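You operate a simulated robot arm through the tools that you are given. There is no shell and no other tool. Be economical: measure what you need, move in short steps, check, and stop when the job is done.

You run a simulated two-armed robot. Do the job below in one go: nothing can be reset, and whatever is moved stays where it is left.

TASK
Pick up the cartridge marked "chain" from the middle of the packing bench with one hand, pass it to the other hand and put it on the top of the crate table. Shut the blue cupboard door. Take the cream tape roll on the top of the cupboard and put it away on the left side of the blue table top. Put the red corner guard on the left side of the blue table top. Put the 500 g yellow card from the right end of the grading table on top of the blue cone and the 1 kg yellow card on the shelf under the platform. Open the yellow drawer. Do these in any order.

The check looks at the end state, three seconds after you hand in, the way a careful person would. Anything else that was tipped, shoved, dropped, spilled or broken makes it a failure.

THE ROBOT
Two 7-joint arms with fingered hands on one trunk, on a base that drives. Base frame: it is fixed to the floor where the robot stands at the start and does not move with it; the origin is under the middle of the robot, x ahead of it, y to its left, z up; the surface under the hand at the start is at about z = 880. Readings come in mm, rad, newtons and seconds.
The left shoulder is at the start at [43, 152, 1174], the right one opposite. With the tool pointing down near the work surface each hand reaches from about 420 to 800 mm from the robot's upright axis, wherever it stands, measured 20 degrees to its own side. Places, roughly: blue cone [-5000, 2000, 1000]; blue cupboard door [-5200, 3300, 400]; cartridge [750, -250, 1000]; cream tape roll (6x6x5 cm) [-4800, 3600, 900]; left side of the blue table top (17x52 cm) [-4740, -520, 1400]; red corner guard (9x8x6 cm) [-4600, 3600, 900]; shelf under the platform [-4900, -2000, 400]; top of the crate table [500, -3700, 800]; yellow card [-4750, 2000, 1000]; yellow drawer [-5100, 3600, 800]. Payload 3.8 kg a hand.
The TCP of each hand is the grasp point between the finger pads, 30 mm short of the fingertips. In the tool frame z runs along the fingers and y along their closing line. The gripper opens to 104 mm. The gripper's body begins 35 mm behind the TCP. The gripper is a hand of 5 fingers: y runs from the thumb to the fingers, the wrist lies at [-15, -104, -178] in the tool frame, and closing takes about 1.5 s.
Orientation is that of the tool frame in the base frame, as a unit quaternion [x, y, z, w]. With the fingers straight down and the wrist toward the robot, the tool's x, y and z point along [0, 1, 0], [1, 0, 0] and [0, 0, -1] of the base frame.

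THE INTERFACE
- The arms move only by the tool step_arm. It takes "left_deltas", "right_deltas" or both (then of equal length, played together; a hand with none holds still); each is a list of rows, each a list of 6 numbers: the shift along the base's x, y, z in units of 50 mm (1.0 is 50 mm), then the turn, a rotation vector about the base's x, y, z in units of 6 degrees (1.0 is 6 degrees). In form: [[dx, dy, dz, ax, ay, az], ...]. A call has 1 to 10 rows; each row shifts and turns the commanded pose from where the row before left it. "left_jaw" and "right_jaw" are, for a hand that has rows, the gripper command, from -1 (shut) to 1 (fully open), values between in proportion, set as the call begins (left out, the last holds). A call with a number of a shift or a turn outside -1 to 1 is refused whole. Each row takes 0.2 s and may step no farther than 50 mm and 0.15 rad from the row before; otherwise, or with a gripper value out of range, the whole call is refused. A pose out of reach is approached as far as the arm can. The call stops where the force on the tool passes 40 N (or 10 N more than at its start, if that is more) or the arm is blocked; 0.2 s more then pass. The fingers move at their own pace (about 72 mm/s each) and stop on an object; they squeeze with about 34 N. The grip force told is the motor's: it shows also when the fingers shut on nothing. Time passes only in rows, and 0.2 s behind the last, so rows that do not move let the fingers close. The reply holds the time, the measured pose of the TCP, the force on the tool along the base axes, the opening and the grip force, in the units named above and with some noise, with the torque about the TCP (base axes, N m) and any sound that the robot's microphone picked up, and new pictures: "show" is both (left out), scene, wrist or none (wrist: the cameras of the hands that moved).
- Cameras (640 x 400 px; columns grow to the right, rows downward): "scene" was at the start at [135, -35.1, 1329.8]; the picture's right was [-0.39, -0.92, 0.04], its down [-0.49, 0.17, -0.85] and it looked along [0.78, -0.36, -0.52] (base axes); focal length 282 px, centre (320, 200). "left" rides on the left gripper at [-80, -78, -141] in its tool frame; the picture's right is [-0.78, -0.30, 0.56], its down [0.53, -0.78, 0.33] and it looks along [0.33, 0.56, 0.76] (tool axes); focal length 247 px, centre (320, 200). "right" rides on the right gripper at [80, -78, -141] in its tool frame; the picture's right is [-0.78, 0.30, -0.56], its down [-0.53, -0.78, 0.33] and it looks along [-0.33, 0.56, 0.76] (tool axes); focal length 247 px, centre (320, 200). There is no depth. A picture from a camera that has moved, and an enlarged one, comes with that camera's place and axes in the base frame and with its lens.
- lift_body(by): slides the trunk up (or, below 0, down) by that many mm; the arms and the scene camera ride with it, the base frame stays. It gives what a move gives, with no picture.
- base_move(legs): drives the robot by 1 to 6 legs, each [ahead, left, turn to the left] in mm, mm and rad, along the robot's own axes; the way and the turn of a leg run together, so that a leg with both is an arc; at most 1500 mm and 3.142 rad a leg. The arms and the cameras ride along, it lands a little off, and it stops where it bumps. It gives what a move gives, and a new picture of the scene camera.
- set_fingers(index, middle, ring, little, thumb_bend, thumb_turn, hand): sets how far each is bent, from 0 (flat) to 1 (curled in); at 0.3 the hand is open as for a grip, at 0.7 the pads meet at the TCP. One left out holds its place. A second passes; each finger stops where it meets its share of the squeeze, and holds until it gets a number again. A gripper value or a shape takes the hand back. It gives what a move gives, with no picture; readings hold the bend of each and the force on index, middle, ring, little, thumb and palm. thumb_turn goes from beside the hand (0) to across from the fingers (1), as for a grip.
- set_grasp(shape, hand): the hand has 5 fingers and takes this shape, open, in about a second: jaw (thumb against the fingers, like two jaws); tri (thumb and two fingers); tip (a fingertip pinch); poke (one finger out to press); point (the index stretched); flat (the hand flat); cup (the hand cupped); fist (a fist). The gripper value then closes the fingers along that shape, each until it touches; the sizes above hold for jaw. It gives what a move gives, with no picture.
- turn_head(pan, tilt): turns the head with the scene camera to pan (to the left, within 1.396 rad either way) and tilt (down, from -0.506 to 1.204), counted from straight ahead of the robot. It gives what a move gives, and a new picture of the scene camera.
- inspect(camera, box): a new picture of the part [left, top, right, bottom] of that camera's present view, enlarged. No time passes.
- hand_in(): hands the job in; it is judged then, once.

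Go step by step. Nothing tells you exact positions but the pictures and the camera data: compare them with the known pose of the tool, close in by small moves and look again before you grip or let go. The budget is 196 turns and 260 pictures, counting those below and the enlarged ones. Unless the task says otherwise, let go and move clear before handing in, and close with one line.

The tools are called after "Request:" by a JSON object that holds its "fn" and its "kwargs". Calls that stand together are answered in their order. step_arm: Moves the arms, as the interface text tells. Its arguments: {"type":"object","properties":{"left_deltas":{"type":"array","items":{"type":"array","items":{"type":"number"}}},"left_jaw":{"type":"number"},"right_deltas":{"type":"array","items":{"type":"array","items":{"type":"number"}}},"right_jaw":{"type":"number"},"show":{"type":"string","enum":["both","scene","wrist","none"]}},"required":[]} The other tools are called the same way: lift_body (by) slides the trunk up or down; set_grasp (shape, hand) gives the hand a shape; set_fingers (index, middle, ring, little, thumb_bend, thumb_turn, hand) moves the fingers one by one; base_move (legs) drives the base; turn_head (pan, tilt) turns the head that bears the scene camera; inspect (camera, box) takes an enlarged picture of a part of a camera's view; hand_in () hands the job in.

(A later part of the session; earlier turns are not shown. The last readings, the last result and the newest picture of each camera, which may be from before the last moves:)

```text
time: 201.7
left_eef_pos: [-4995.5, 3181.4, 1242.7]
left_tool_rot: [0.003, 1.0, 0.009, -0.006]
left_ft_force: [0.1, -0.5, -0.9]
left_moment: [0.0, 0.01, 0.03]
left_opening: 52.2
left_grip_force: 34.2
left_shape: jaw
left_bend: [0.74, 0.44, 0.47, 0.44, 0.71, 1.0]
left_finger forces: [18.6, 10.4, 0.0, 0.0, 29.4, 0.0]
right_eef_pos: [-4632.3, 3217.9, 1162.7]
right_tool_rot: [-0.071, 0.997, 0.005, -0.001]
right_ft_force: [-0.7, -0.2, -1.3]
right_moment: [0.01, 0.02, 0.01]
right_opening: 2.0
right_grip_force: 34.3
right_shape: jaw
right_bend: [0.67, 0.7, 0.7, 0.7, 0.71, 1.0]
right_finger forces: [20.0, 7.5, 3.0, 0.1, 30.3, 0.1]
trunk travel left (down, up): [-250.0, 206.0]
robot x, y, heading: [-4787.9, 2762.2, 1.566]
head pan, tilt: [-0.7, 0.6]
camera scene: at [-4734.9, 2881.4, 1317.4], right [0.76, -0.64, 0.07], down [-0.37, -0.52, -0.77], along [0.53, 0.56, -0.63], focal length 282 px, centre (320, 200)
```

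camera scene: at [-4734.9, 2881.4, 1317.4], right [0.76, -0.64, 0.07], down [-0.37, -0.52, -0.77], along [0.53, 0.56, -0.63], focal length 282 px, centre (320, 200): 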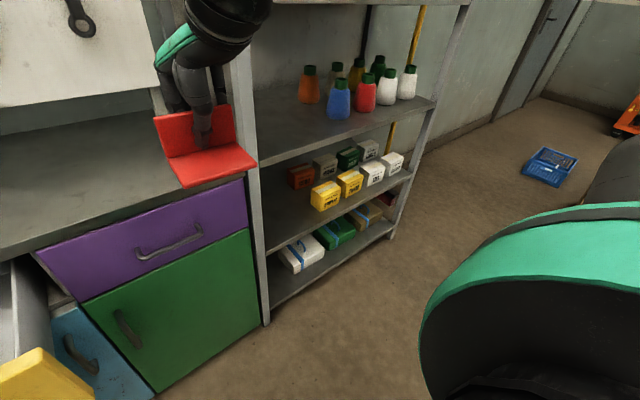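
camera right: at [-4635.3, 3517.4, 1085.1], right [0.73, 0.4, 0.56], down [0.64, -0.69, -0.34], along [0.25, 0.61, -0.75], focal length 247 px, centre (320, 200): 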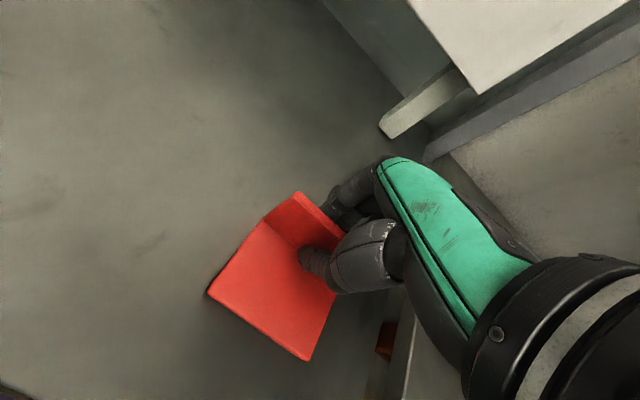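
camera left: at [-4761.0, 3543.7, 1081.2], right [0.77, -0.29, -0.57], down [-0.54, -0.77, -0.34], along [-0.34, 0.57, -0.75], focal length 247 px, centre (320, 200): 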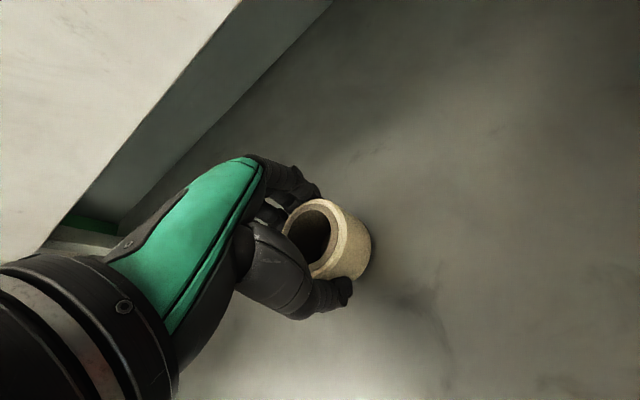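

Both items held. I go back to the aisle, turn to face -y, and look at the machine to find the blue table top.

Request:
{"fn": "base_move", "kwargs": {"legs": [[0, -1250, 0], [0, 0, 3.137], [1200, 0, 0]]}}

Request:
{"fn": "turn_head", "kwargs": {"pan": -0.4, "tilt": 0.05}}

Request:
{"fn": "turn_head", "kwargs": {"pan": -1.1, "tilt": 0.2}}

```text
time: 221.2
left_eef_pos: [-3250.4, 1169.9, 1242.3]
left_tool_rot: [1.0, 0.018, 0.005, 0.011]
left_ft_force: [0.3, -0.7, -0.5]
left_moment: [-0.04, 0.03, 0.0]
left_opening: 51.8
left_grip_force: 33.6
left_shape: jaw
left_bend: [0.74, 0.44, 0.47, 0.44, 0.71, 1.0]
left_finger forces: [18.5, 10.4, 0.0, 0.1, 29.0, 0.0]
right_eef_pos: [-3612.2, 1120.0, 1163.5]
right_tool_rot: [0.996, 0.091, 0.001, 0.006]
right_ft_force: [0.4, 0.2, 0.2]
right_moment: [-0.02, 0.01, 0.0]
right_opening: 1.8
right_grip_force: 34.2
right_shape: jaw
right_bend: [0.67, 0.7, 0.7, 0.7, 0.71, 1.0]
right_finger forces: [19.8, 7.2, 2.8, 0.0, 29.9, 0.0]
trunk travel left (down, up): [-250.0, 206.0]
robot x, y, heading: [-3471.3, 1577.0, -1.535]
head pan, tilt: [-0.7, 0.6]
camera scene: at [-3524.6, 1461.9, 1317.7], right [-0.79, 0.61, 0.07], down [0.34, 0.54, -0.77], along [-0.51, -0.58, -0.63], focal length 282 px, centre (320, 200)
```

scene: 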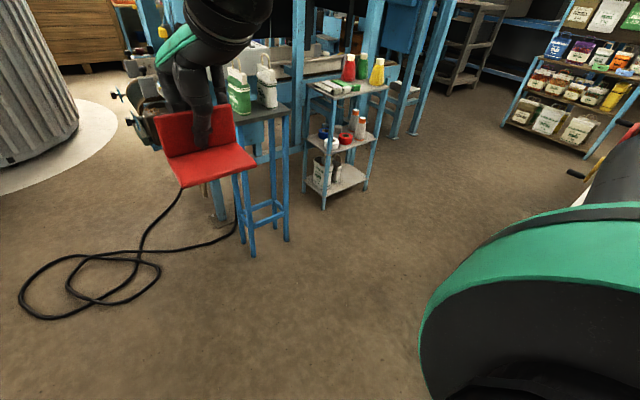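

```text
time: 222.1
left_eef_pos: [-3250.4, 1170.5, 1243.5]
left_tool_rot: [1.0, 0.017, 0.005, 0.011]
left_ft_force: [-0.1, 0.3, 0.6]
left_moment: [-0.01, -0.02, -0.01]
left_opening: 51.7
left_grip_force: 34.4
left_shape: jaw
left_bend: [0.74, 0.44, 0.47, 0.44, 0.71, 1.0]
left_finger forces: [18.6, 10.4, 0.0, 0.0, 29.0, 0.0]
right_eef_pos: [-3612.8, 1116.7, 1161.9]
right_tool_rot: [0.996, 0.092, 0.001, 0.007]
right_ft_force: [0.2, 0.1, -0.9]
right_moment: [-0.04, 0.0, 0.01]
right_opening: 1.9
right_grip_force: 34.2
right_shape: jaw
right_bend: [0.67, 0.7, 0.7, 0.7, 0.71, 1.0]
right_finger forces: [20.0, 7.1, 2.9, 0.0, 29.8, 0.0]
trunk travel left (down, up): [-250.0, 206.0]
robot x, y, heading: [-3470.7, 1578.2, -1.539]
head pan, tilt: [-0.4, 0.051]
camera scene: at [-3502.4, 1440.5, 1366.0], right [-0.93, 0.35, 0.04], down [0.01, 0.16, -0.99], along [-0.36, -0.92, -0.15], focal length 282 px, centre (320, 200)
```

scene: 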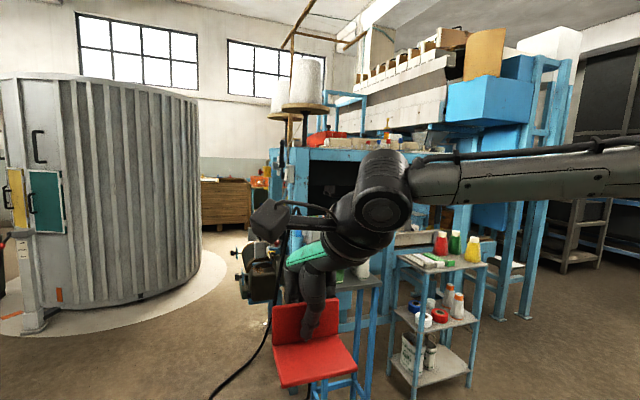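

```text
time: 223.2
left_eef_pos: [-3251.9, 1169.4, 1242.9]
left_tool_rot: [1.0, 0.018, 0.006, 0.01]
left_ft_force: [-0.7, 0.6, -0.7]
left_moment: [-0.02, 0.01, 0.01]
left_opening: 51.9
left_grip_force: 34.3
left_shape: jaw
left_bend: [0.74, 0.44, 0.47, 0.44, 0.71, 1.0]
left_finger forces: [18.6, 10.3, 0.1, 0.1, 28.9, 0.1]
right_eef_pos: [-3612.3, 1117.7, 1162.6]
right_tool_rot: [0.996, 0.092, 0.001, 0.006]
right_ft_force: [-0.5, 0.6, -0.6]
right_moment: [-0.02, 0.01, 0.0]
right_opening: 1.7
right_grip_force: 34.2
right_shape: jaw
right_bend: [0.67, 0.7, 0.7, 0.7, 0.71, 1.0]
right_finger forces: [19.9, 7.1, 2.9, 0.1, 29.7, 0.0]
trunk travel left (down, up): [-250.0, 206.0]
robot x, y, heading: [-3471.2, 1578.8, -1.533]
head pan, tilt: [-1.1, 0.201]
camera scene: at [-3551.4, 1481.5, 1357.0], right [-0.49, 0.87, 0.1], down [0.17, 0.21, -0.96], along [-0.86, -0.45, -0.25], focal length 282 px, centre (320, 200)
```

scene: 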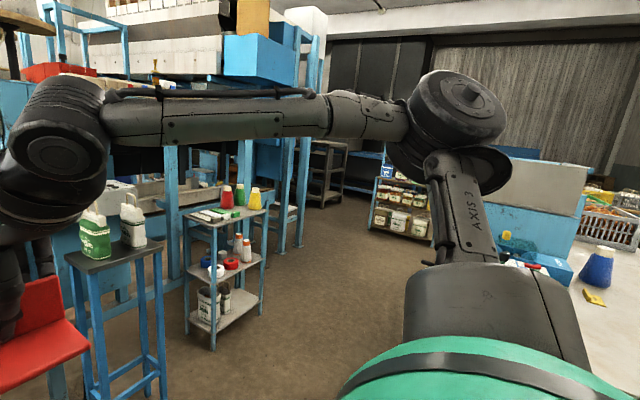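

I raise the trunk for a view from above onto the blue table top.

Request:
{"fn": "lift_body", "kwargs": {"by": 206}}

Request:
{"fn": "turn_head", "kwargs": {"pan": -0.45, "tilt": 0.15}}

```text
time: 225.4
left_eef_pos: [-3249.9, 1170.5, 1448.8]
left_tool_rot: [1.0, 0.018, 0.006, 0.011]
left_ft_force: [-1.1, 0.2, 0.1]
left_moment: [0.01, -0.03, 0.0]
left_opening: 52.3
left_grip_force: 34.1
left_shape: jaw
left_bend: [0.74, 0.44, 0.47, 0.44, 0.71, 1.0]
left_finger forces: [18.6, 10.2, 0.0, 0.0, 28.9, 0.0]
right_eef_pos: [-3611.5, 1119.1, 1369.4]
right_tool_rot: [0.996, 0.092, 0.0, 0.005]
right_ft_force: [0.2, -0.1, 0.8]
right_moment: [0.0, 0.01, 0.0]
right_opening: 2.1
right_grip_force: 34.0
right_shape: jaw
right_bend: [0.67, 0.7, 0.7, 0.7, 0.71, 1.0]
right_finger forces: [19.9, 7.1, 2.8, 0.1, 29.9, 0.0]
trunk travel left (down, up): [-456.0, 0.0]
robot x, y, heading: [-3472.1, 1581.1, -1.534]
head pan, tilt: [-1.1, 0.201]
```

```text
time: 226.4
left_eef_pos: [-3251.2, 1169.8, 1449.6]
left_tool_rot: [1.0, 0.018, 0.006, 0.011]
left_ft_force: [0.0, 0.7, -0.9]
left_moment: [-0.01, -0.02, -0.01]
left_opening: 51.7
left_grip_force: 34.3
left_shape: jaw
left_bend: [0.74, 0.44, 0.47, 0.44, 0.71, 1.0]
left_finger forces: [18.6, 10.3, 0.1, 0.0, 28.7, 0.0]
right_eef_pos: [-3612.5, 1118.4, 1367.9]
right_tool_rot: [0.996, 0.092, 0.0, 0.006]
right_ft_force: [0.7, -0.4, 0.0]
right_moment: [0.01, 0.0, -0.01]
right_opening: 1.8
right_grip_force: 33.7
right_shape: jaw
right_bend: [0.67, 0.7, 0.7, 0.7, 0.71, 1.0]
right_finger forces: [19.8, 7.0, 2.9, 0.1, 29.9, 0.0]
trunk travel left (down, up): [-456.0, 0.0]
robot x, y, heading: [-3473.3, 1576.3, -1.538]
head pan, tilt: [-0.45, 0.15]
camera scene: at [-3509.4, 1495.5, 1578.4], right [-0.92, 0.4, 0.0], down [0.06, 0.14, -0.99], along [-0.4, -0.91, -0.15], focal length 282 px, centre (320, 200)
```

scene: 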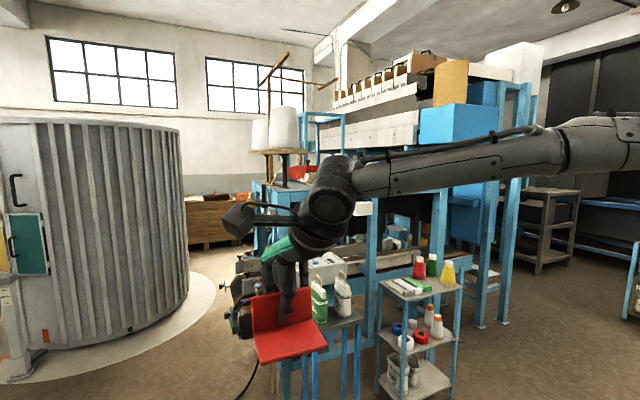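

The right arm blocks the view; I lower it a bit.

Request:
{"fn": "step_arm", "kwargs": {"right_deltas": [[0.2, 0, -0.9, 0, 0, 0], [0.2, 0, -0.9, 0, 0, 0], [0.2, 0, -0.9, 0, 0, 0], [0.2, 0, -0.9, 0, 0, 0], [0.2, 0, -0.9, 0, 0, 0], [0.2, 0, -0.9, 0, 0, 0]], "show": "scene"}}

Request:
{"fn": "inspect", "kwargs": {"camera": "scene", "box": [220, 60, 480, 260]}}

```text
time: 227.8
left_eef_pos: [-3251.1, 1167.8, 1449.3]
left_tool_rot: [1.0, 0.016, 0.005, 0.009]
left_ft_force: [0.6, 0.0, 0.9]
left_moment: [0.02, 0.03, 0.02]
left_opening: 51.9
left_grip_force: 33.8
left_shape: jaw
left_bend: [0.74, 0.44, 0.47, 0.44, 0.71, 1.0]
left_finger forces: [18.6, 10.3, 0.0, 0.0, 28.9, 0.1]
right_eef_pos: [-3552.4, 1118.3, 1097.2]
right_tool_rot: [0.996, 0.092, 0.0, 0.005]
right_ft_force: [-0.4, 0.3, -0.3]
right_moment: [0.01, -0.06, 0.02]
right_opening: 1.7
right_grip_force: 34.2
right_shape: jaw
right_bend: [0.67, 0.7, 0.7, 0.7, 0.72, 1.0]
right_finger forces: [20.5, 6.7, 2.8, 0.0, 30.0, 0.0]
trunk travel left (down, up): [-456.0, 0.0]
robot x, y, heading: [-3471.4, 1578.7, -1.533]
head pan, tilt: [-0.45, 0.15]
camera scene: at [-3509.4, 1494.1, 1578.3], right [-0.92, 0.4, 0.0], down [0.06, 0.14, -0.99], along [-0.4, -0.91, -0.15], focal length 282 px, centre (320, 200)
```

scene: 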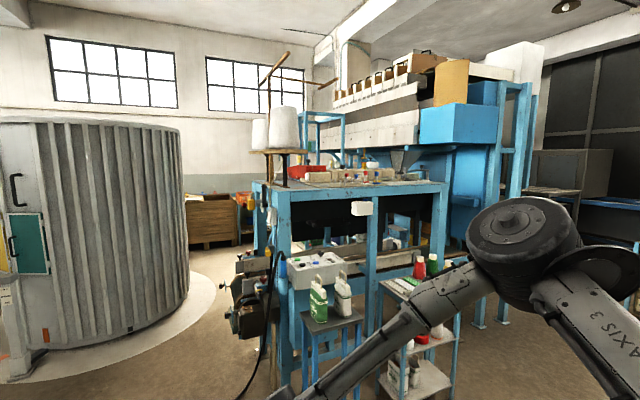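

```text
2.00 times, centred on (350, 160) of scene
camera zoom: at [-3509.4, 1494.1, 1578.3], right [-0.92, 0.4, 0.0], down [0.06, 0.14, -0.99], along [-0.4, -0.91, -0.15], focal length 564 px, centre (260, 280)
```

zoom: 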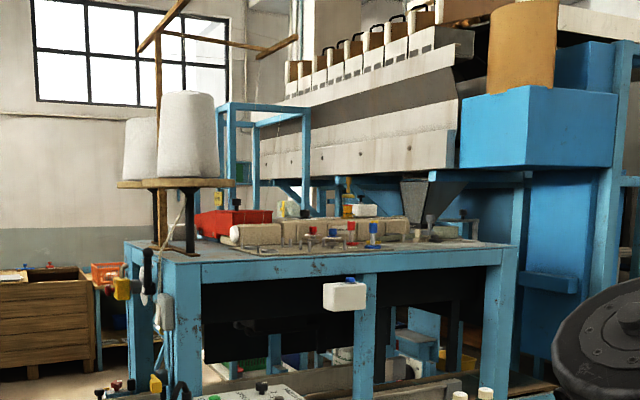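

I see the blue table top (z≈1400, about x -5200…-3950, y -775…0). Its left side (seen from the front) is the -y side, so I'll approach from the corridor between machine and platform. I drive round to the front first, avoiding the cable.

Request:
{"fn": "base_move", "kwargs": {"legs": [[930, 0, -0.036], [0, 870, 0], [1000, 0, 0], [0, -600, 0]]}}

Request:
{"fn": "turn_head", "kwargs": {"pan": -0.9, "tilt": 0.3}}

Request:
{"fn": "turn_head", "kwargs": {"pan": -1.35, "tilt": 0.15}}

```text
time: 244.8
left_eef_pos: [-2980.3, -771.1, 1449.6]
left_tool_rot: [1.0, -0.004, 0.005, 0.01]
left_ft_force: [0.4, 0.0, -0.2]
left_moment: [0.02, 0.01, 0.02]
left_opening: 51.7
left_grip_force: 34.4
left_shape: jaw
left_bend: [0.74, 0.44, 0.47, 0.44, 0.71, 1.0]
left_finger forces: [18.7, 10.4, 0.0, 0.0, 29.0, 0.1]
right_eef_pos: [-3282.4, -807.7, 1097.6]
right_tool_rot: [0.997, 0.071, -0.001, 0.005]
right_ft_force: [0.2, 0.2, 0.1]
right_moment: [-0.03, 0.0, -0.01]
right_opening: 1.9
right_grip_force: 34.1
right_shape: jaw
right_bend: [0.67, 0.7, 0.7, 0.7, 0.72, 1.0]
right_finger forces: [20.5, 6.6, 2.8, 0.1, 29.9, 0.1]
trunk travel left (down, up): [-456.0, 0.0]
robot x, y, heading: [-3188.1, -351.7, -1.574]
head pan, tilt: [-0.45, 0.15]
camera scene: at [-3223.6, -434.0, 1578.5], right [-0.9, 0.44, 0.0], down [0.06, 0.13, -0.99], along [-0.44, -0.89, -0.15], focal length 282 px, centre (320, 200)
```

scene: 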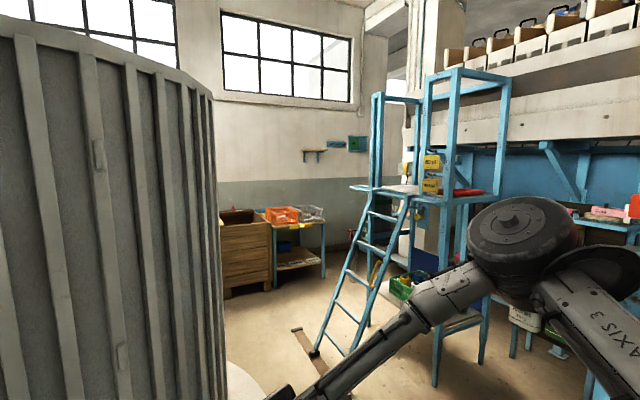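

```text
time: 245.7
left_eef_pos: [-2981.3, -772.1, 1450.8]
left_tool_rot: [1.0, -0.003, 0.005, 0.01]
left_ft_force: [-0.2, 0.0, -0.8]
left_moment: [0.0, -0.03, 0.02]
left_opening: 51.7
left_grip_force: 34.0
left_shape: jaw
left_bend: [0.74, 0.44, 0.47, 0.44, 0.71, 1.0]
left_finger forces: [18.6, 10.4, 0.0, 0.0, 28.9, 0.1]
right_eef_pos: [-3284.4, -807.4, 1098.6]
right_tool_rot: [0.998, 0.07, 0.0, 0.005]
right_ft_force: [-0.3, -1.0, -1.1]
right_moment: [-0.01, 0.02, 0.0]
right_opening: 1.9
right_grip_force: 34.3
right_shape: jaw
right_bend: [0.67, 0.7, 0.7, 0.7, 0.72, 1.0]
right_finger forces: [20.5, 6.5, 2.7, 0.1, 29.8, 0.0]
trunk travel left (down, up): [-456.0, 0.0]
robot x, y, heading: [-3180.9, -351.6, -1.573]
head pan, tilt: [-0.901, 0.3]
camera scene: at [-3259.2, -408.4, 1564.4], right [-0.62, 0.79, 0.0], down [0.23, 0.18, -0.96], along [-0.75, -0.59, -0.3], focal length 282 px, centre (320, 200)
```

scene: 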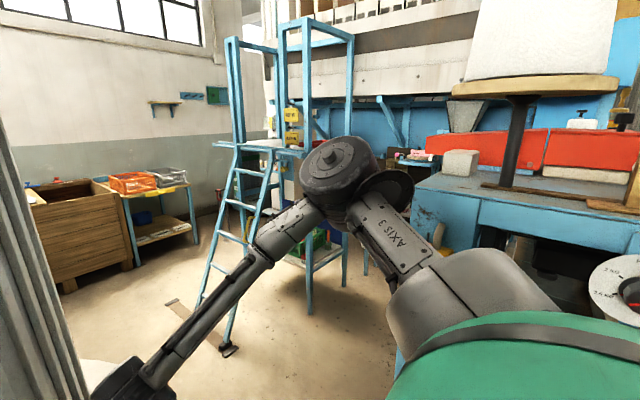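

```text
time: 246.6
left_eef_pos: [-2981.4, -771.6, 1449.4]
left_tool_rot: [1.0, -0.004, 0.005, 0.01]
left_ft_force: [0.0, -0.4, -0.4]
left_moment: [0.02, 0.02, -0.01]
left_opening: 51.8
left_grip_force: 33.7
left_shape: jaw
left_bend: [0.74, 0.44, 0.47, 0.44, 0.71, 1.0]
left_finger forces: [18.6, 10.4, 0.0, 0.1, 28.9, 0.1]
right_eef_pos: [-3283.9, -809.0, 1098.3]
right_tool_rot: [0.997, 0.072, 0.0, 0.005]
right_ft_force: [0.7, 0.7, -0.6]
right_moment: [-0.01, -0.01, 0.04]
right_opening: 2.1
right_grip_force: 34.3
right_shape: jaw
right_bend: [0.67, 0.7, 0.7, 0.7, 0.72, 1.0]
right_finger forces: [20.4, 6.6, 2.8, 0.0, 29.8, 0.1]
trunk travel left (down, up): [-456.0, 0.0]
robot x, y, heading: [-3188.1, -351.0, -1.573]
head pan, tilt: [-1.349, 0.15]
camera scene: at [-3275.6, -370.7, 1578.4], right [-0.22, 0.98, 0.0], down [0.15, 0.03, -0.99], along [-0.97, -0.21, -0.15], focal length 282 px, centre (320, 200)
```

scene: 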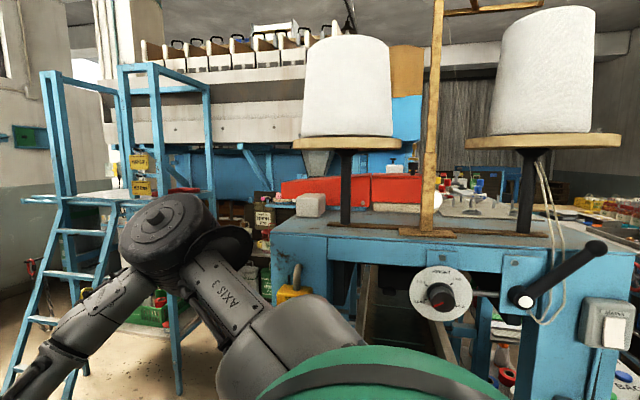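

The table's left (-y) edge is at y≈-610; the corridor between it and the platform is ~1 m wide. I turn around to face +y and slip into the corridor backwards/sideways.

Request:
{"fn": "base_move", "kwargs": {"legs": [[0, 0, 3.141], [-500, 50, 0], [-330, 330, 0]]}}

Request:
{"fn": "turn_head", "kwargs": {"pan": 0.8, "tilt": 0.4}}

Request:
{"fn": "turn_head", "kwargs": {"pan": 1.39, "tilt": 0.4}}

```text
time: 259.2
left_eef_pos: [-3767.8, -742.6, 1449.2]
left_tool_rot: [0.018, 1.0, 0.009, -0.005]
left_ft_force: [-0.1, 0.5, -0.8]
left_moment: [-0.01, 0.05, 0.0]
left_opening: 51.2
left_grip_force: 34.2
left_shape: jaw
left_bend: [0.74, 0.44, 0.47, 0.44, 0.71, 1.0]
left_finger forces: [18.4, 10.3, 0.0, 0.1, 28.5, 0.1]
right_eef_pos: [-3465.3, -714.3, 1098.9]
right_tool_rot: [-0.057, 0.998, 0.005, -0.001]
right_ft_force: [0.3, -0.6, -1.4]
right_moment: [0.03, 0.0, 0.04]
right_opening: 1.6
right_grip_force: 34.4
right_shape: jaw
right_bend: [0.67, 0.71, 0.7, 0.7, 0.72, 1.0]
right_finger forces: [20.3, 6.4, 2.6, 0.1, 29.3, 0.1]
trunk travel left (down, up): [-456.0, 0.0]
robot x, y, heading: [-3578.2, -1168.4, 1.539]
head pan, tilt: [-1.349, 0.15]
camera scene: at [-3485.4, -1147.4, 1578.3], right [0.19, -0.98, 0.0], down [-0.15, -0.03, -0.99], along [0.97, 0.19, -0.15], focal length 282 px, centre (320, 200)
```

scene: 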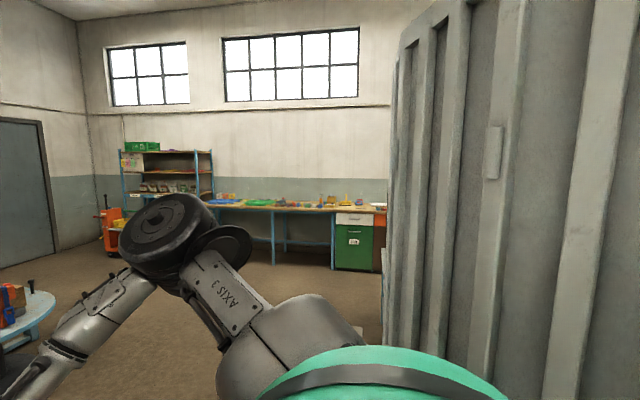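

```text
time: 261.2
left_eef_pos: [-3769.7, -745.1, 1449.6]
left_tool_rot: [0.017, 1.0, 0.011, -0.005]
left_ft_force: [0.0, -0.7, -0.8]
left_moment: [-0.01, 0.0, 0.02]
left_opening: 51.4
left_grip_force: 34.1
left_shape: jaw
left_bend: [0.74, 0.44, 0.47, 0.44, 0.71, 1.0]
left_finger forces: [18.4, 10.1, 0.0, 0.0, 28.5, 0.1]
right_eef_pos: [-3465.8, -716.5, 1099.0]
right_tool_rot: [-0.057, 0.998, 0.005, -0.001]
right_ft_force: [0.5, -0.3, -0.7]
right_moment: [0.02, -0.01, 0.0]
right_opening: 1.5
right_grip_force: 34.0
right_shape: jaw
right_bend: [0.67, 0.71, 0.7, 0.7, 0.72, 1.0]
right_finger forces: [20.2, 6.4, 2.6, 0.0, 29.3, 0.0]
trunk travel left (down, up): [-456.0, 0.0]
robot x, y, heading: [-3580.8, -1169.4, 1.539]
head pan, tilt: [0.799, 0.4]
camera scene: at [-3642.7, -1100.0, 1555.2], right [0.72, 0.69, 0.0], down [0.27, -0.28, -0.92], along [-0.64, 0.66, -0.39], focal length 282 px, centre (320, 200)
```

scene: 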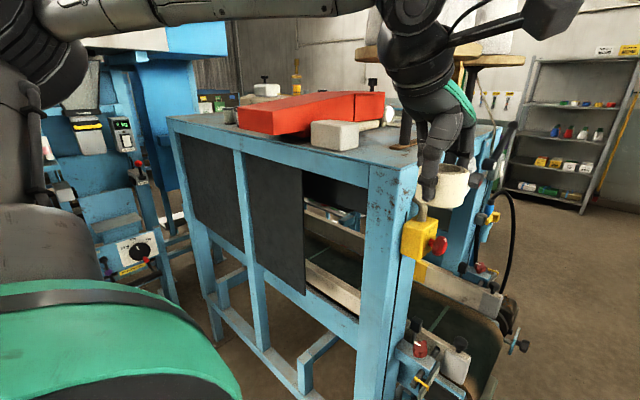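

```text
time: 262.2
left_eef_pos: [-3769.9, -745.0, 1449.5]
left_tool_rot: [0.017, 1.0, 0.011, -0.005]
left_ft_force: [-0.3, -0.5, -0.9]
left_moment: [0.0, -0.01, 0.02]
left_opening: 51.1
left_grip_force: 33.8
left_shape: jaw
left_bend: [0.74, 0.44, 0.47, 0.44, 0.71, 1.0]
left_finger forces: [18.5, 10.2, 0.0, 0.1, 28.5, 0.0]
right_eef_pos: [-3466.3, -716.5, 1098.6]
right_tool_rot: [-0.057, 0.998, 0.005, 0.0]
right_ft_force: [0.5, 0.4, -0.2]
right_moment: [-0.01, 0.03, 0.0]
right_opening: 1.9
right_grip_force: 33.5
right_shape: jaw
right_bend: [0.67, 0.71, 0.7, 0.7, 0.72, 1.0]
right_finger forces: [20.3, 6.4, 2.7, 0.0, 29.3, 0.1]
trunk travel left (down, up): [-456.0, 0.0]
robot x, y, heading: [-3581.0, -1167.7, 1.541]
head pan, tilt: [1.389, 0.4]
camera scene: at [-3669.0, -1147.0, 1555.2], right [0.21, 0.98, 0.0], down [0.38, -0.08, -0.92], along [-0.9, 0.2, -0.39], focal length 282 px, centre (320, 200)
```

scene: 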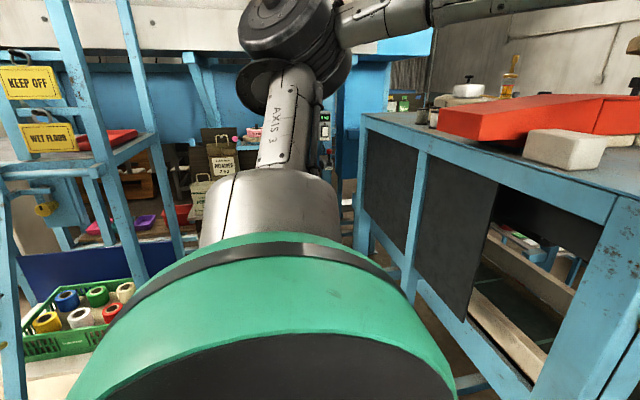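

The left strip of the top behind the red cover looks free. I sidestep along the corridor to x≈-4720.

Request:
{"fn": "base_move", "kwargs": {"legs": [[0, 1150, 0.03]]}}

Request:
{"fn": "turn_head", "kwargs": {"pan": 0.0, "tilt": 0.5}}

```text
time: 264.9
left_eef_pos: [-4123.7, -740.5, 1452.1]
left_tool_rot: [0.023, 1.0, 0.016, 0.0]
left_ft_force: [33.2, -4.4, 5.9]
left_moment: [0.3, 1.24, -0.96]
left_opening: 51.3
left_grip_force: 33.4
left_shape: jaw
left_bend: [0.74, 0.45, 0.48, 0.5, 0.71, 1.0]
left_finger forces: [18.2, 10.3, 0.1, 32.5, 29.0, 0.0]
right_eef_pos: [-3830.4, -705.6, 1097.9]
right_tool_rot: [-0.064, 0.998, 0.006, -0.001]
right_ft_force: [-0.3, -0.1, -0.8]
right_moment: [-0.04, -0.08, -0.02]
right_opening: 1.9
right_grip_force: 34.5
right_shape: jaw
right_bend: [0.67, 0.71, 0.7, 0.7, 0.72, 1.0]
right_finger forces: [20.6, 6.3, 2.6, 0.0, 29.4, 0.0]
trunk travel left (down, up): [-456.0, 0.0]
robot x, y, heading: [-3933.9, -1163.3, 1.558]
head pan, tilt: [1.389, 0.4]
stopped in leg 1: the force on the tool passed its limit at 58 N (the readings are from after the stop); the commanded pose is now the measured one
camera scene: at [-4025.9, -1139.2, 1555.3], right [0.2, 0.98, 0.0], down [0.38, -0.08, -0.92], along [-0.9, 0.18, -0.39], focal length 282 px, centre (320, 200)
```

scene: 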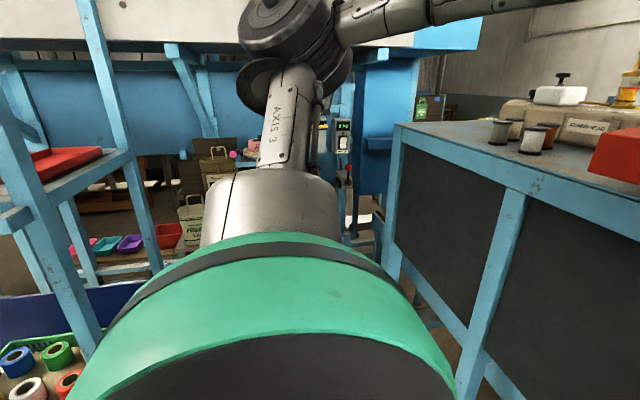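

```text
time: 266.4
left_eef_pos: [-4131.1, -744.8, 1450.5]
left_tool_rot: [0.016, 1.0, 0.014, -0.002]
left_ft_force: [-0.4, -9.5, -3.1]
left_moment: [0.18, -0.18, 0.51]
left_opening: 51.4
left_grip_force: 33.7
left_shape: jaw
left_bend: [0.74, 0.45, 0.48, 0.49, 0.71, 1.0]
left_finger forces: [18.0, 10.7, 0.9, 10.3, 29.2, 0.0]
right_eef_pos: [-3832.7, -707.8, 1100.3]
right_tool_rot: [-0.064, 0.998, 0.006, 0.0]
right_ft_force: [0.0, 0.6, -0.9]
right_moment: [0.01, 0.03, 0.02]
right_opening: 1.7
right_grip_force: 34.3
right_shape: jaw
right_bend: [0.67, 0.71, 0.7, 0.7, 0.72, 1.0]
right_finger forces: [20.5, 6.3, 2.6, 0.0, 29.5, 0.0]
trunk travel left (down, up): [-456.0, 0.0]
robot x, y, heading: [-3938.0, -1160.5, 1.554]
head pan, tilt: [0.0, 0.499]
camera scene: at [-3937.0, -1071.2, 1546.2], right [1.0, -0.02, 0.0], down [-0.01, -0.48, -0.88], along [0.01, 0.88, -0.48], focal length 282 px, centre (320, 200)
```

scene: 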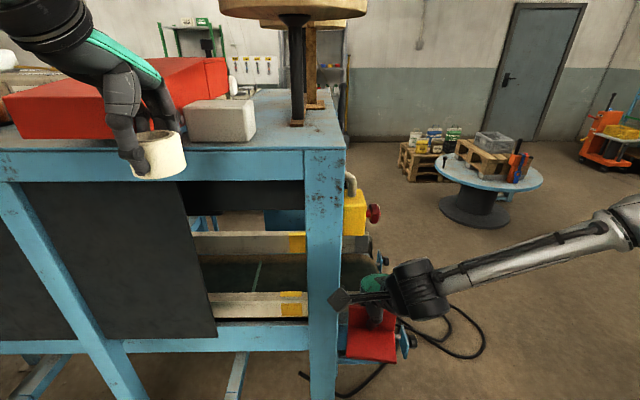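

The left hand touched something. I look closely before moving.

Request:
{"fn": "inspect", "kwargs": {"camera": "scene", "box": [0, 0, 260, 200]}}

Request:
{"fn": "inspect", "kwargs": {"camera": "left", "box": [0, 0, 640, 400]}}

```text
2.00 times, centred on (130, 100) of scene
camera zoom: at [-3937.0, -1071.2, 1546.2], right [1.0, -0.02, 0.0], down [-0.01, -0.48, -0.88], along [0.01, 0.88, -0.48], focal length 564 px, centre (700, 400)
```

zoom: 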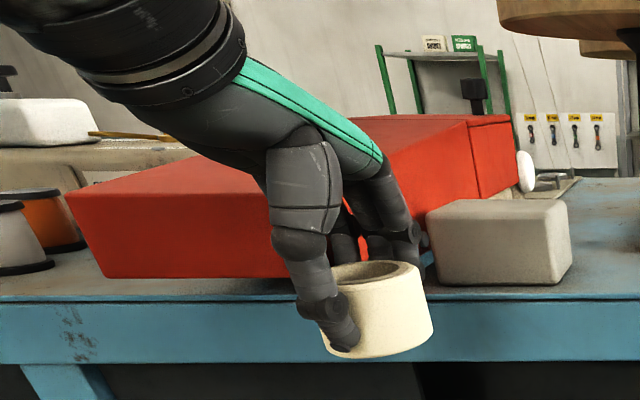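

```text
1.00 times, centred on (320, 200) of left (not enlarged: the box is as wide or as high as the picture)
camera zoom: at [-4053.6, -828.5, 1590.5], right [0.76, -0.31, -0.57], down [-0.56, -0.75, -0.35], along [-0.32, 0.59, -0.74], focal length 247 px, centre (320, 200)
```

zoom: 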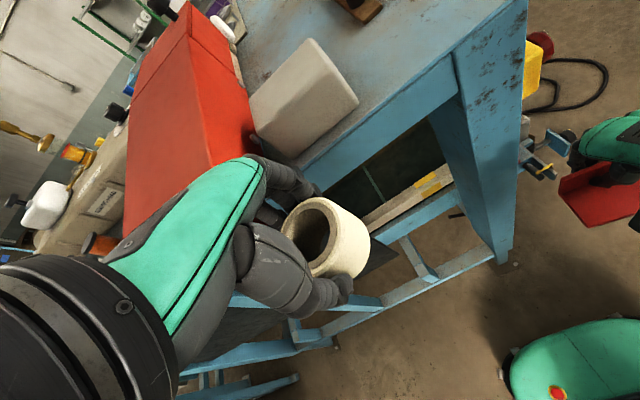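

The little finger brushed the red cover's corner. I back off to the right and raise/retract the left hand.

Request:
{"fn": "base_move", "kwargs": {"legs": [[-20, -100, 0]]}}

Request:
{"fn": "inspect", "kwargs": {"camera": "scene", "box": [0, 0, 260, 200]}}

```text
time: 267.6
left_eef_pos: [-4041.0, -758.8, 1448.0]
left_tool_rot: [0.016, 1.0, 0.011, 0.002]
left_ft_force: [0.0, 0.4, 0.1]
left_moment: [-0.01, -0.03, 0.01]
left_opening: 51.2
left_grip_force: 34.2
left_shape: jaw
left_bend: [0.74, 0.45, 0.48, 0.45, 0.71, 1.0]
left_finger forces: [17.9, 10.7, 0.9, 0.1, 29.2, 0.0]
right_eef_pos: [-3738.9, -726.2, 1098.5]
right_tool_rot: [-0.064, 0.998, 0.004, 0.003]
right_ft_force: [0.3, 0.4, -0.5]
right_moment: [0.02, -0.02, -0.02]
right_opening: 1.6
right_grip_force: 34.0
right_shape: jaw
right_bend: [0.67, 0.71, 0.7, 0.7, 0.72, 1.0]
right_finger forces: [20.6, 6.4, 2.6, 0.0, 29.3, 0.1]
trunk travel left (down, up): [-456.0, 0.0]
robot x, y, heading: [-3840.3, -1182.0, 1.553]
head pan, tilt: [0.0, 0.499]
camera scene: at [-3846.5, -1086.7, 1545.8], right [1.0, -0.02, 0.01], down [0.0, -0.48, -0.88], along [0.02, 0.88, -0.48], focal length 282 px, centre (320, 200)
```

scene: 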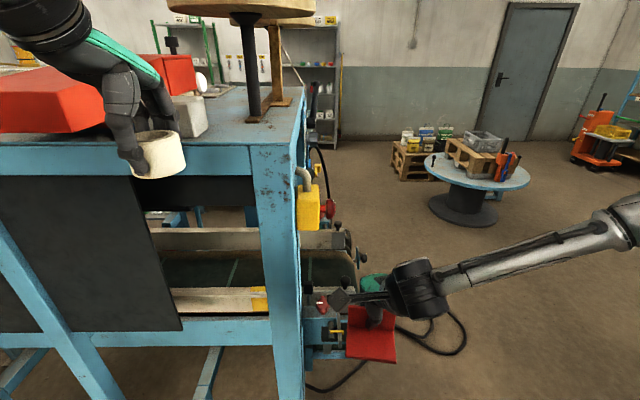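

```text
2.00 times, centred on (130, 100) of scene
camera zoom: at [-3846.5, -1086.7, 1545.8], right [1.0, -0.02, 0.01], down [0.0, -0.48, -0.88], along [0.02, 0.88, -0.48], focal length 564 px, centre (700, 400)
```

zoom: 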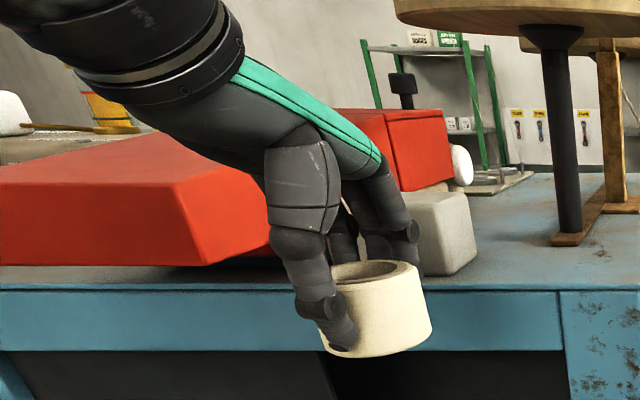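

Nothing visibly displaced. I step further back from the table (y≈-1260), raise the left hand, and then continue sideways.

Request:
{"fn": "base_move", "kwargs": {"legs": [[-80, 0, 0.018]]}}

Request:
{"fn": "step_arm", "kwargs": {"left_deltas": [[0, 0, 0.6, 0, 0, 0], [0, 0, 0.6, 0, 0, 0]], "right_deltas": [[0, -0.2, 0, 0, 0, 0], [0, -0.2, 0, 0, 0, 0]], "show": "none"}}

Request:
{"fn": "turn_head", "kwargs": {"pan": 0.75, "tilt": 0.35}}

```text
time: 268.6
left_eef_pos: [-4038.7, -833.1, 1445.7]
left_tool_rot: [0.007, 1.0, 0.008, -0.002]
left_ft_force: [-0.1, 0.3, -0.9]
left_moment: [-0.06, 0.01, -0.02]
left_opening: 51.4
left_grip_force: 33.7
left_shape: jaw
left_bend: [0.74, 0.45, 0.48, 0.45, 0.71, 1.0]
left_finger forces: [18.0, 10.7, 0.8, 0.0, 29.2, 0.1]
right_eef_pos: [-3740.8, -795.1, 1095.6]
right_tool_rot: [-0.072, 0.997, 0.002, -0.001]
right_ft_force: [-0.8, 1.6, -1.0]
right_moment: [-0.02, 0.02, 0.04]
right_opening: 1.7
right_grip_force: 34.1
right_shape: jaw
right_bend: [0.67, 0.71, 0.7, 0.7, 0.72, 1.0]
right_finger forces: [20.6, 6.3, 2.7, 0.0, 29.5, 0.0]
trunk travel left (down, up): [-456.0, 0.0]
robot x, y, heading: [-3842.4, -1261.0, 1.569]
head pan, tilt: [0.0, 0.499]
camera scene: at [-3838.2, -1156.0, 1545.0], right [1.0, 0.0, 0.0], down [0.0, -0.49, -0.87], along [0.0, 0.87, -0.49], focal length 282 px, centre (320, 200)
```

scene: 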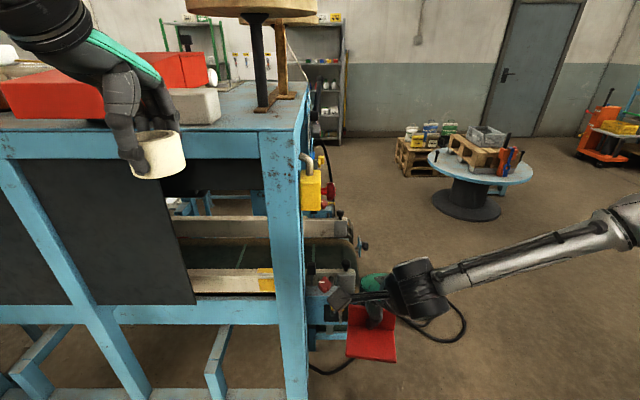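

```text
time: 269.2
left_eef_pos: [-4038.3, -839.2, 1508.3]
left_tool_rot: [0.007, 1.0, 0.01, -0.002]
left_ft_force: [0.5, 0.1, 0.3]
left_moment: [-0.06, -0.01, -0.03]
left_opening: 51.1
left_grip_force: 33.9
left_shape: jaw
left_bend: [0.74, 0.45, 0.48, 0.45, 0.71, 1.0]
left_finger forces: [18.0, 10.6, 0.9, 0.0, 29.0, 0.0]
right_eef_pos: [-3740.3, -820.9, 1096.2]
right_tool_rot: [-0.073, 0.997, 0.005, -0.002]
right_ft_force: [-0.3, -0.5, -0.9]
right_moment: [-0.03, 0.01, 0.02]
right_opening: 1.7
right_grip_force: 34.3
right_shape: jaw
right_bend: [0.67, 0.71, 0.7, 0.7, 0.72, 1.0]
right_finger forces: [20.6, 6.3, 2.6, 0.1, 29.5, 0.0]
trunk travel left (down, up): [-456.0, 0.0]
robot x, y, heading: [-3838.7, -1254.9, 1.568]
head pan, tilt: [0.0, 0.499]
```

```text
time: 270.3
left_eef_pos: [-4040.7, -845.9, 1509.8]
left_tool_rot: [0.007, 1.0, 0.013, -0.001]
left_ft_force: [-0.2, 0.1, -1.2]
left_moment: [0.0, 0.0, -0.02]
left_opening: 51.2
left_grip_force: 33.6
left_shape: jaw
left_bend: [0.74, 0.45, 0.48, 0.45, 0.71, 1.0]
left_finger forces: [18.1, 10.7, 1.0, 0.0, 28.9, 0.1]
right_eef_pos: [-3742.7, -826.3, 1097.7]
right_tool_rot: [-0.072, 0.997, 0.006, 0.001]
right_ft_force: [-0.1, 0.1, -1.2]
right_moment: [0.01, -0.02, 0.03]
right_opening: 1.8
right_grip_force: 34.2
right_shape: jaw
right_bend: [0.67, 0.71, 0.7, 0.7, 0.72, 1.0]
right_finger forces: [20.6, 6.3, 2.7, 0.0, 29.5, 0.0]
trunk travel left (down, up): [-456.0, 0.0]
robot x, y, heading: [-3839.2, -1260.7, 1.569]
head pan, tilt: [0.75, 0.351]
camera scene: at [-3903.5, -1192.2, 1559.7], right [0.73, 0.68, 0.0], down [0.23, -0.25, -0.94], along [-0.64, 0.69, -0.34], focal length 282 px, centre (320, 200)
```

scene: 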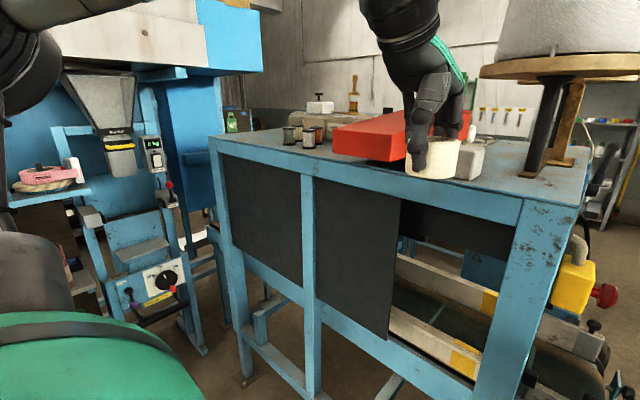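

Now the free left strip is clear: x≈-5000…-4480, y≈-640…-450 (left of the red cover, in front of the small spools). I sidestep to x≈-4740.

Request:
{"fn": "base_move", "kwargs": {"legs": [[0, 450, 0], [0, 440, 0]]}}

Request:
{"fn": "turn_head", "kwargs": {"pan": 0.0, "tilt": 0.5}}

```text
time: 275.3
left_eef_pos: [-4919.2, -831.6, 1510.0]
left_tool_rot: [0.016, 1.0, 0.013, -0.003]
left_ft_force: [-0.3, 0.4, -0.8]
left_moment: [0.01, 0.02, 0.0]
left_opening: 50.9
left_grip_force: 33.8
left_shape: jaw
left_bend: [0.74, 0.45, 0.48, 0.45, 0.71, 1.0]
left_finger forces: [18.0, 10.8, 1.0, 0.0, 29.0, 0.0]
right_eef_pos: [-4621.2, -815.6, 1098.7]
right_tool_rot: [-0.064, 0.998, 0.005, -0.002]
right_ft_force: [0.8, -0.4, -0.5]
right_moment: [-0.01, 0.02, 0.04]
right_opening: 1.9
right_grip_force: 34.0
right_shape: jaw
right_bend: [0.67, 0.71, 0.7, 0.7, 0.72, 1.0]
right_finger forces: [20.6, 6.3, 2.6, 0.0, 29.5, 0.0]
trunk travel left (down, up): [-456.0, 0.0]
robot x, y, heading: [-4727.1, -1249.2, 1.555]
head pan, tilt: [0.75, 0.351]
camera scene: at [-4787.6, -1180.0, 1559.8], right [0.74, 0.67, 0.0], down [0.23, -0.26, -0.94], along [-0.63, 0.7, -0.34], focal length 282 px, centre (320, 200)
```

scene: 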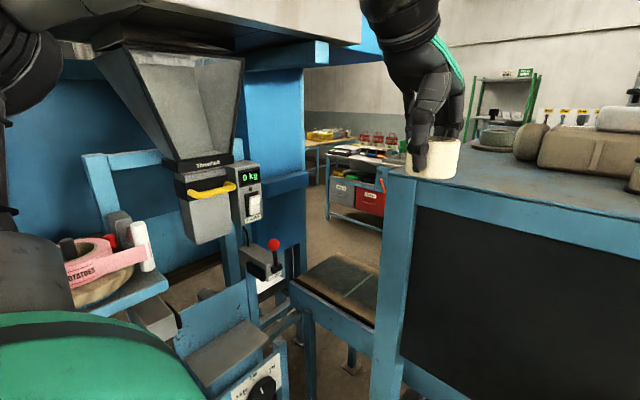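

```text
time: 276.4
left_eef_pos: [-4922.3, -830.9, 1508.7]
left_tool_rot: [0.015, 1.0, 0.012, -0.002]
left_ft_force: [0.9, 0.7, 1.3]
left_moment: [-0.02, -0.02, 0.02]
left_opening: 50.9
left_grip_force: 33.6
left_shape: jaw
left_bend: [0.74, 0.45, 0.48, 0.45, 0.71, 1.0]
left_finger forces: [18.1, 10.7, 0.8, 0.1, 28.9, 0.1]
right_eef_pos: [-4622.1, -816.2, 1098.1]
right_tool_rot: [-0.065, 0.998, 0.005, -0.001]
right_ft_force: [0.5, -0.2, -0.7]
right_moment: [0.01, 0.02, -0.01]
right_opening: 1.7
right_grip_force: 34.4
right_shape: jaw
right_bend: [0.67, 0.71, 0.7, 0.7, 0.72, 1.0]
right_finger forces: [20.5, 6.3, 2.6, 0.1, 29.6, 0.0]
trunk travel left (down, up): [-456.0, 0.0]
robot x, y, heading: [-4728.0, -1248.2, 1.554]
head pan, tilt: [0.0, 0.499]
camera scene: at [-4726.6, -1158.0, 1546.0], right [1.0, -0.01, 0.0], down [-0.01, -0.48, -0.88], along [0.01, 0.88, -0.48], focal length 282 px, centre (320, 200)
```

scene: 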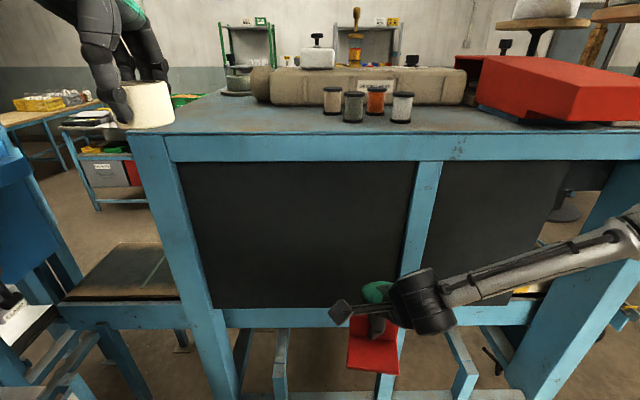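

Let me zoom in on the top to judge the free area and the red cover.

Request:
{"fn": "inspect", "kwargs": {"camera": "scene", "box": [440, 20, 640, 150]}}

Request:
{"fn": "inspect", "kwargs": {"camera": "scene", "box": [100, 40, 440, 180]}}

```text
3.08 times, centred on (540, 85) of scene
camera zoom: at [-4726.6, -1158.0, 1546.0], right [1.0, -0.01, 0.0], down [-0.01, -0.48, -0.88], along [0.01, 0.88, -0.48], focal length 868 px, centre (-357, 554)
```

zoom: 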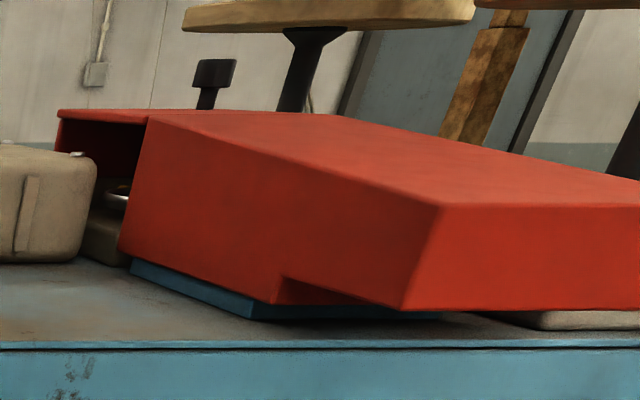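

```text
1.88 times, centred on (270, 110) of scene
camera zoom: at [-4726.6, -1158.0, 1546.0], right [1.0, -0.01, 0.0], down [-0.01, -0.48, -0.88], along [0.01, 0.88, -0.48], focal length 531 px, centre (414, 369)
```

zoom: 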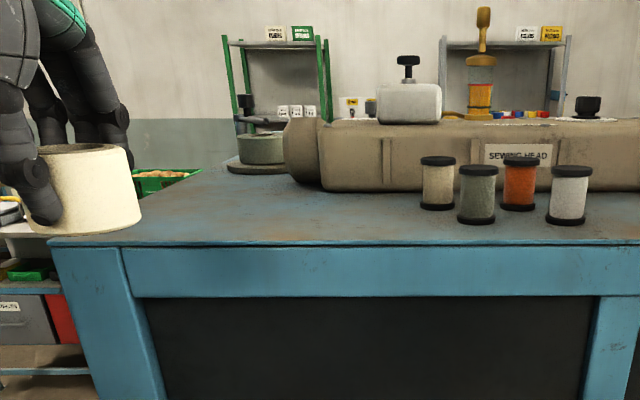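

The red cover is part of the machine and overhangs, so that was what I brushed; it's fixed. The table's left-near corner is free: edge y≈-597, left end x≈-5094. I'll put the tape at about (-5025,-490) and the guard at (-4935,-515). I reposition the base.

Request:
{"fn": "base_move", "kwargs": {"legs": [[0, 120, 0.016], [110, 0, 0]]}}

Request:
{"fn": "step_arm", "kwargs": {"left_deltas": [[0, 0.7, 0.3, 0, 0, 0], [0, 0.8, 0, 0, 0, 0], [0, 0.9, 0, 0, 0, 0], [0, 0.9, 0, 0, 0, 0]]}}

```text
time: 278.4
left_eef_pos: [-5047.0, -729.6, 1511.9]
left_tool_rot: [0.008, 1.0, 0.015, -0.003]
left_ft_force: [-0.5, -0.2, -0.9]
left_moment: [0.05, 0.02, 0.01]
left_opening: 51.0
left_grip_force: 33.8
left_shape: jaw
left_bend: [0.74, 0.45, 0.48, 0.45, 0.71, 1.0]
left_finger forces: [18.0, 10.7, 1.0, 0.0, 29.1, 0.0]
right_eef_pos: [-4748.2, -709.4, 1100.4]
right_tool_rot: [-0.072, 0.997, 0.008, 0.001]
right_ft_force: [0.5, -1.2, -1.2]
right_moment: [0.06, -0.01, 0.01]
right_opening: 1.8
right_grip_force: 34.0
right_shape: jaw
right_bend: [0.67, 0.71, 0.7, 0.7, 0.72, 1.0]
right_finger forces: [20.6, 6.3, 2.8, 0.0, 29.5, 0.1]
trunk travel left (down, up): [-456.0, 0.0]
robot x, y, heading: [-4845.3, -1139.1, 1.571]
head pan, tilt: [0.0, 0.499]
camera scene: at [-4847.2, -1054.9, 1546.6], right [1.0, 0.0, 0.0], down [0.0, -0.47, -0.88], along [0.0, 0.88, -0.47], focal length 282 px, centre (320, 200)
```

scene: 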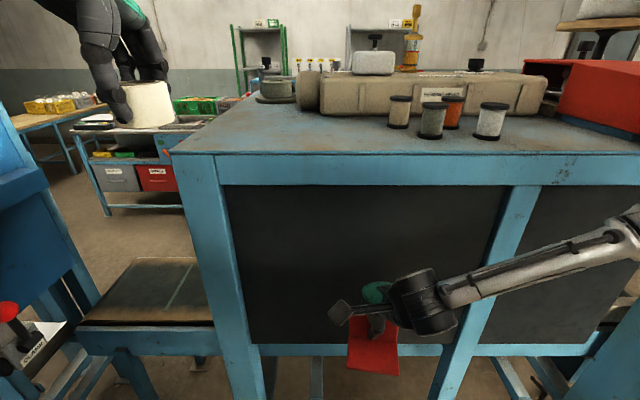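

```text
time: 279.4
left_eef_pos: [-5049.0, -553.1, 1520.0]
left_tool_rot: [0.007, 1.0, 0.01, -0.002]
left_ft_force: [-0.5, 0.3, 0.5]
left_moment: [-0.03, -0.06, 0.01]
left_opening: 51.1
left_grip_force: 34.4
left_shape: jaw
left_bend: [0.74, 0.45, 0.48, 0.45, 0.71, 1.0]
left_finger forces: [17.8, 10.7, 0.7, 0.0, 28.9, 0.0]
right_eef_pos: [-4748.1, -698.0, 1096.0]
right_tool_rot: [-0.073, 0.997, 0.002, 0.0]
right_ft_force: [0.0, 0.0, -0.5]
right_moment: [-0.02, 0.02, -0.05]
right_opening: 1.7
right_grip_force: 33.8
right_shape: jaw
right_bend: [0.67, 0.71, 0.7, 0.7, 0.72, 1.0]
right_finger forces: [20.6, 6.3, 2.6, 0.0, 29.4, 0.0]
trunk travel left (down, up): [-456.0, 0.0]
robot x, y, heading: [-4849.7, -1143.1, 1.573]
head pan, tilt: [0.0, 0.499]
camera scene: at [-4847.5, -1039.9, 1545.4], right [1.0, 0.0, 0.0], down [0.0, -0.48, -0.88], along [0.0, 0.88, -0.48], focal length 282 px, centre (320, 200)
camera left: at [-4969.0, -634.7, 1660.5], right [0.77, -0.29, -0.57], down [-0.55, -0.76, -0.34], along [-0.33, 0.57, -0.75], focal length 247 px, centre (320, 200)
```

scene: 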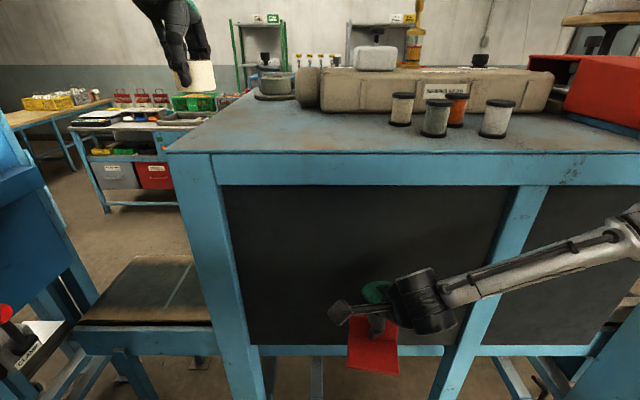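
left: 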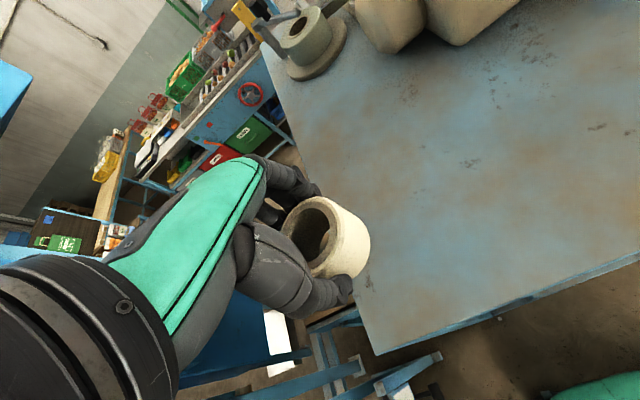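

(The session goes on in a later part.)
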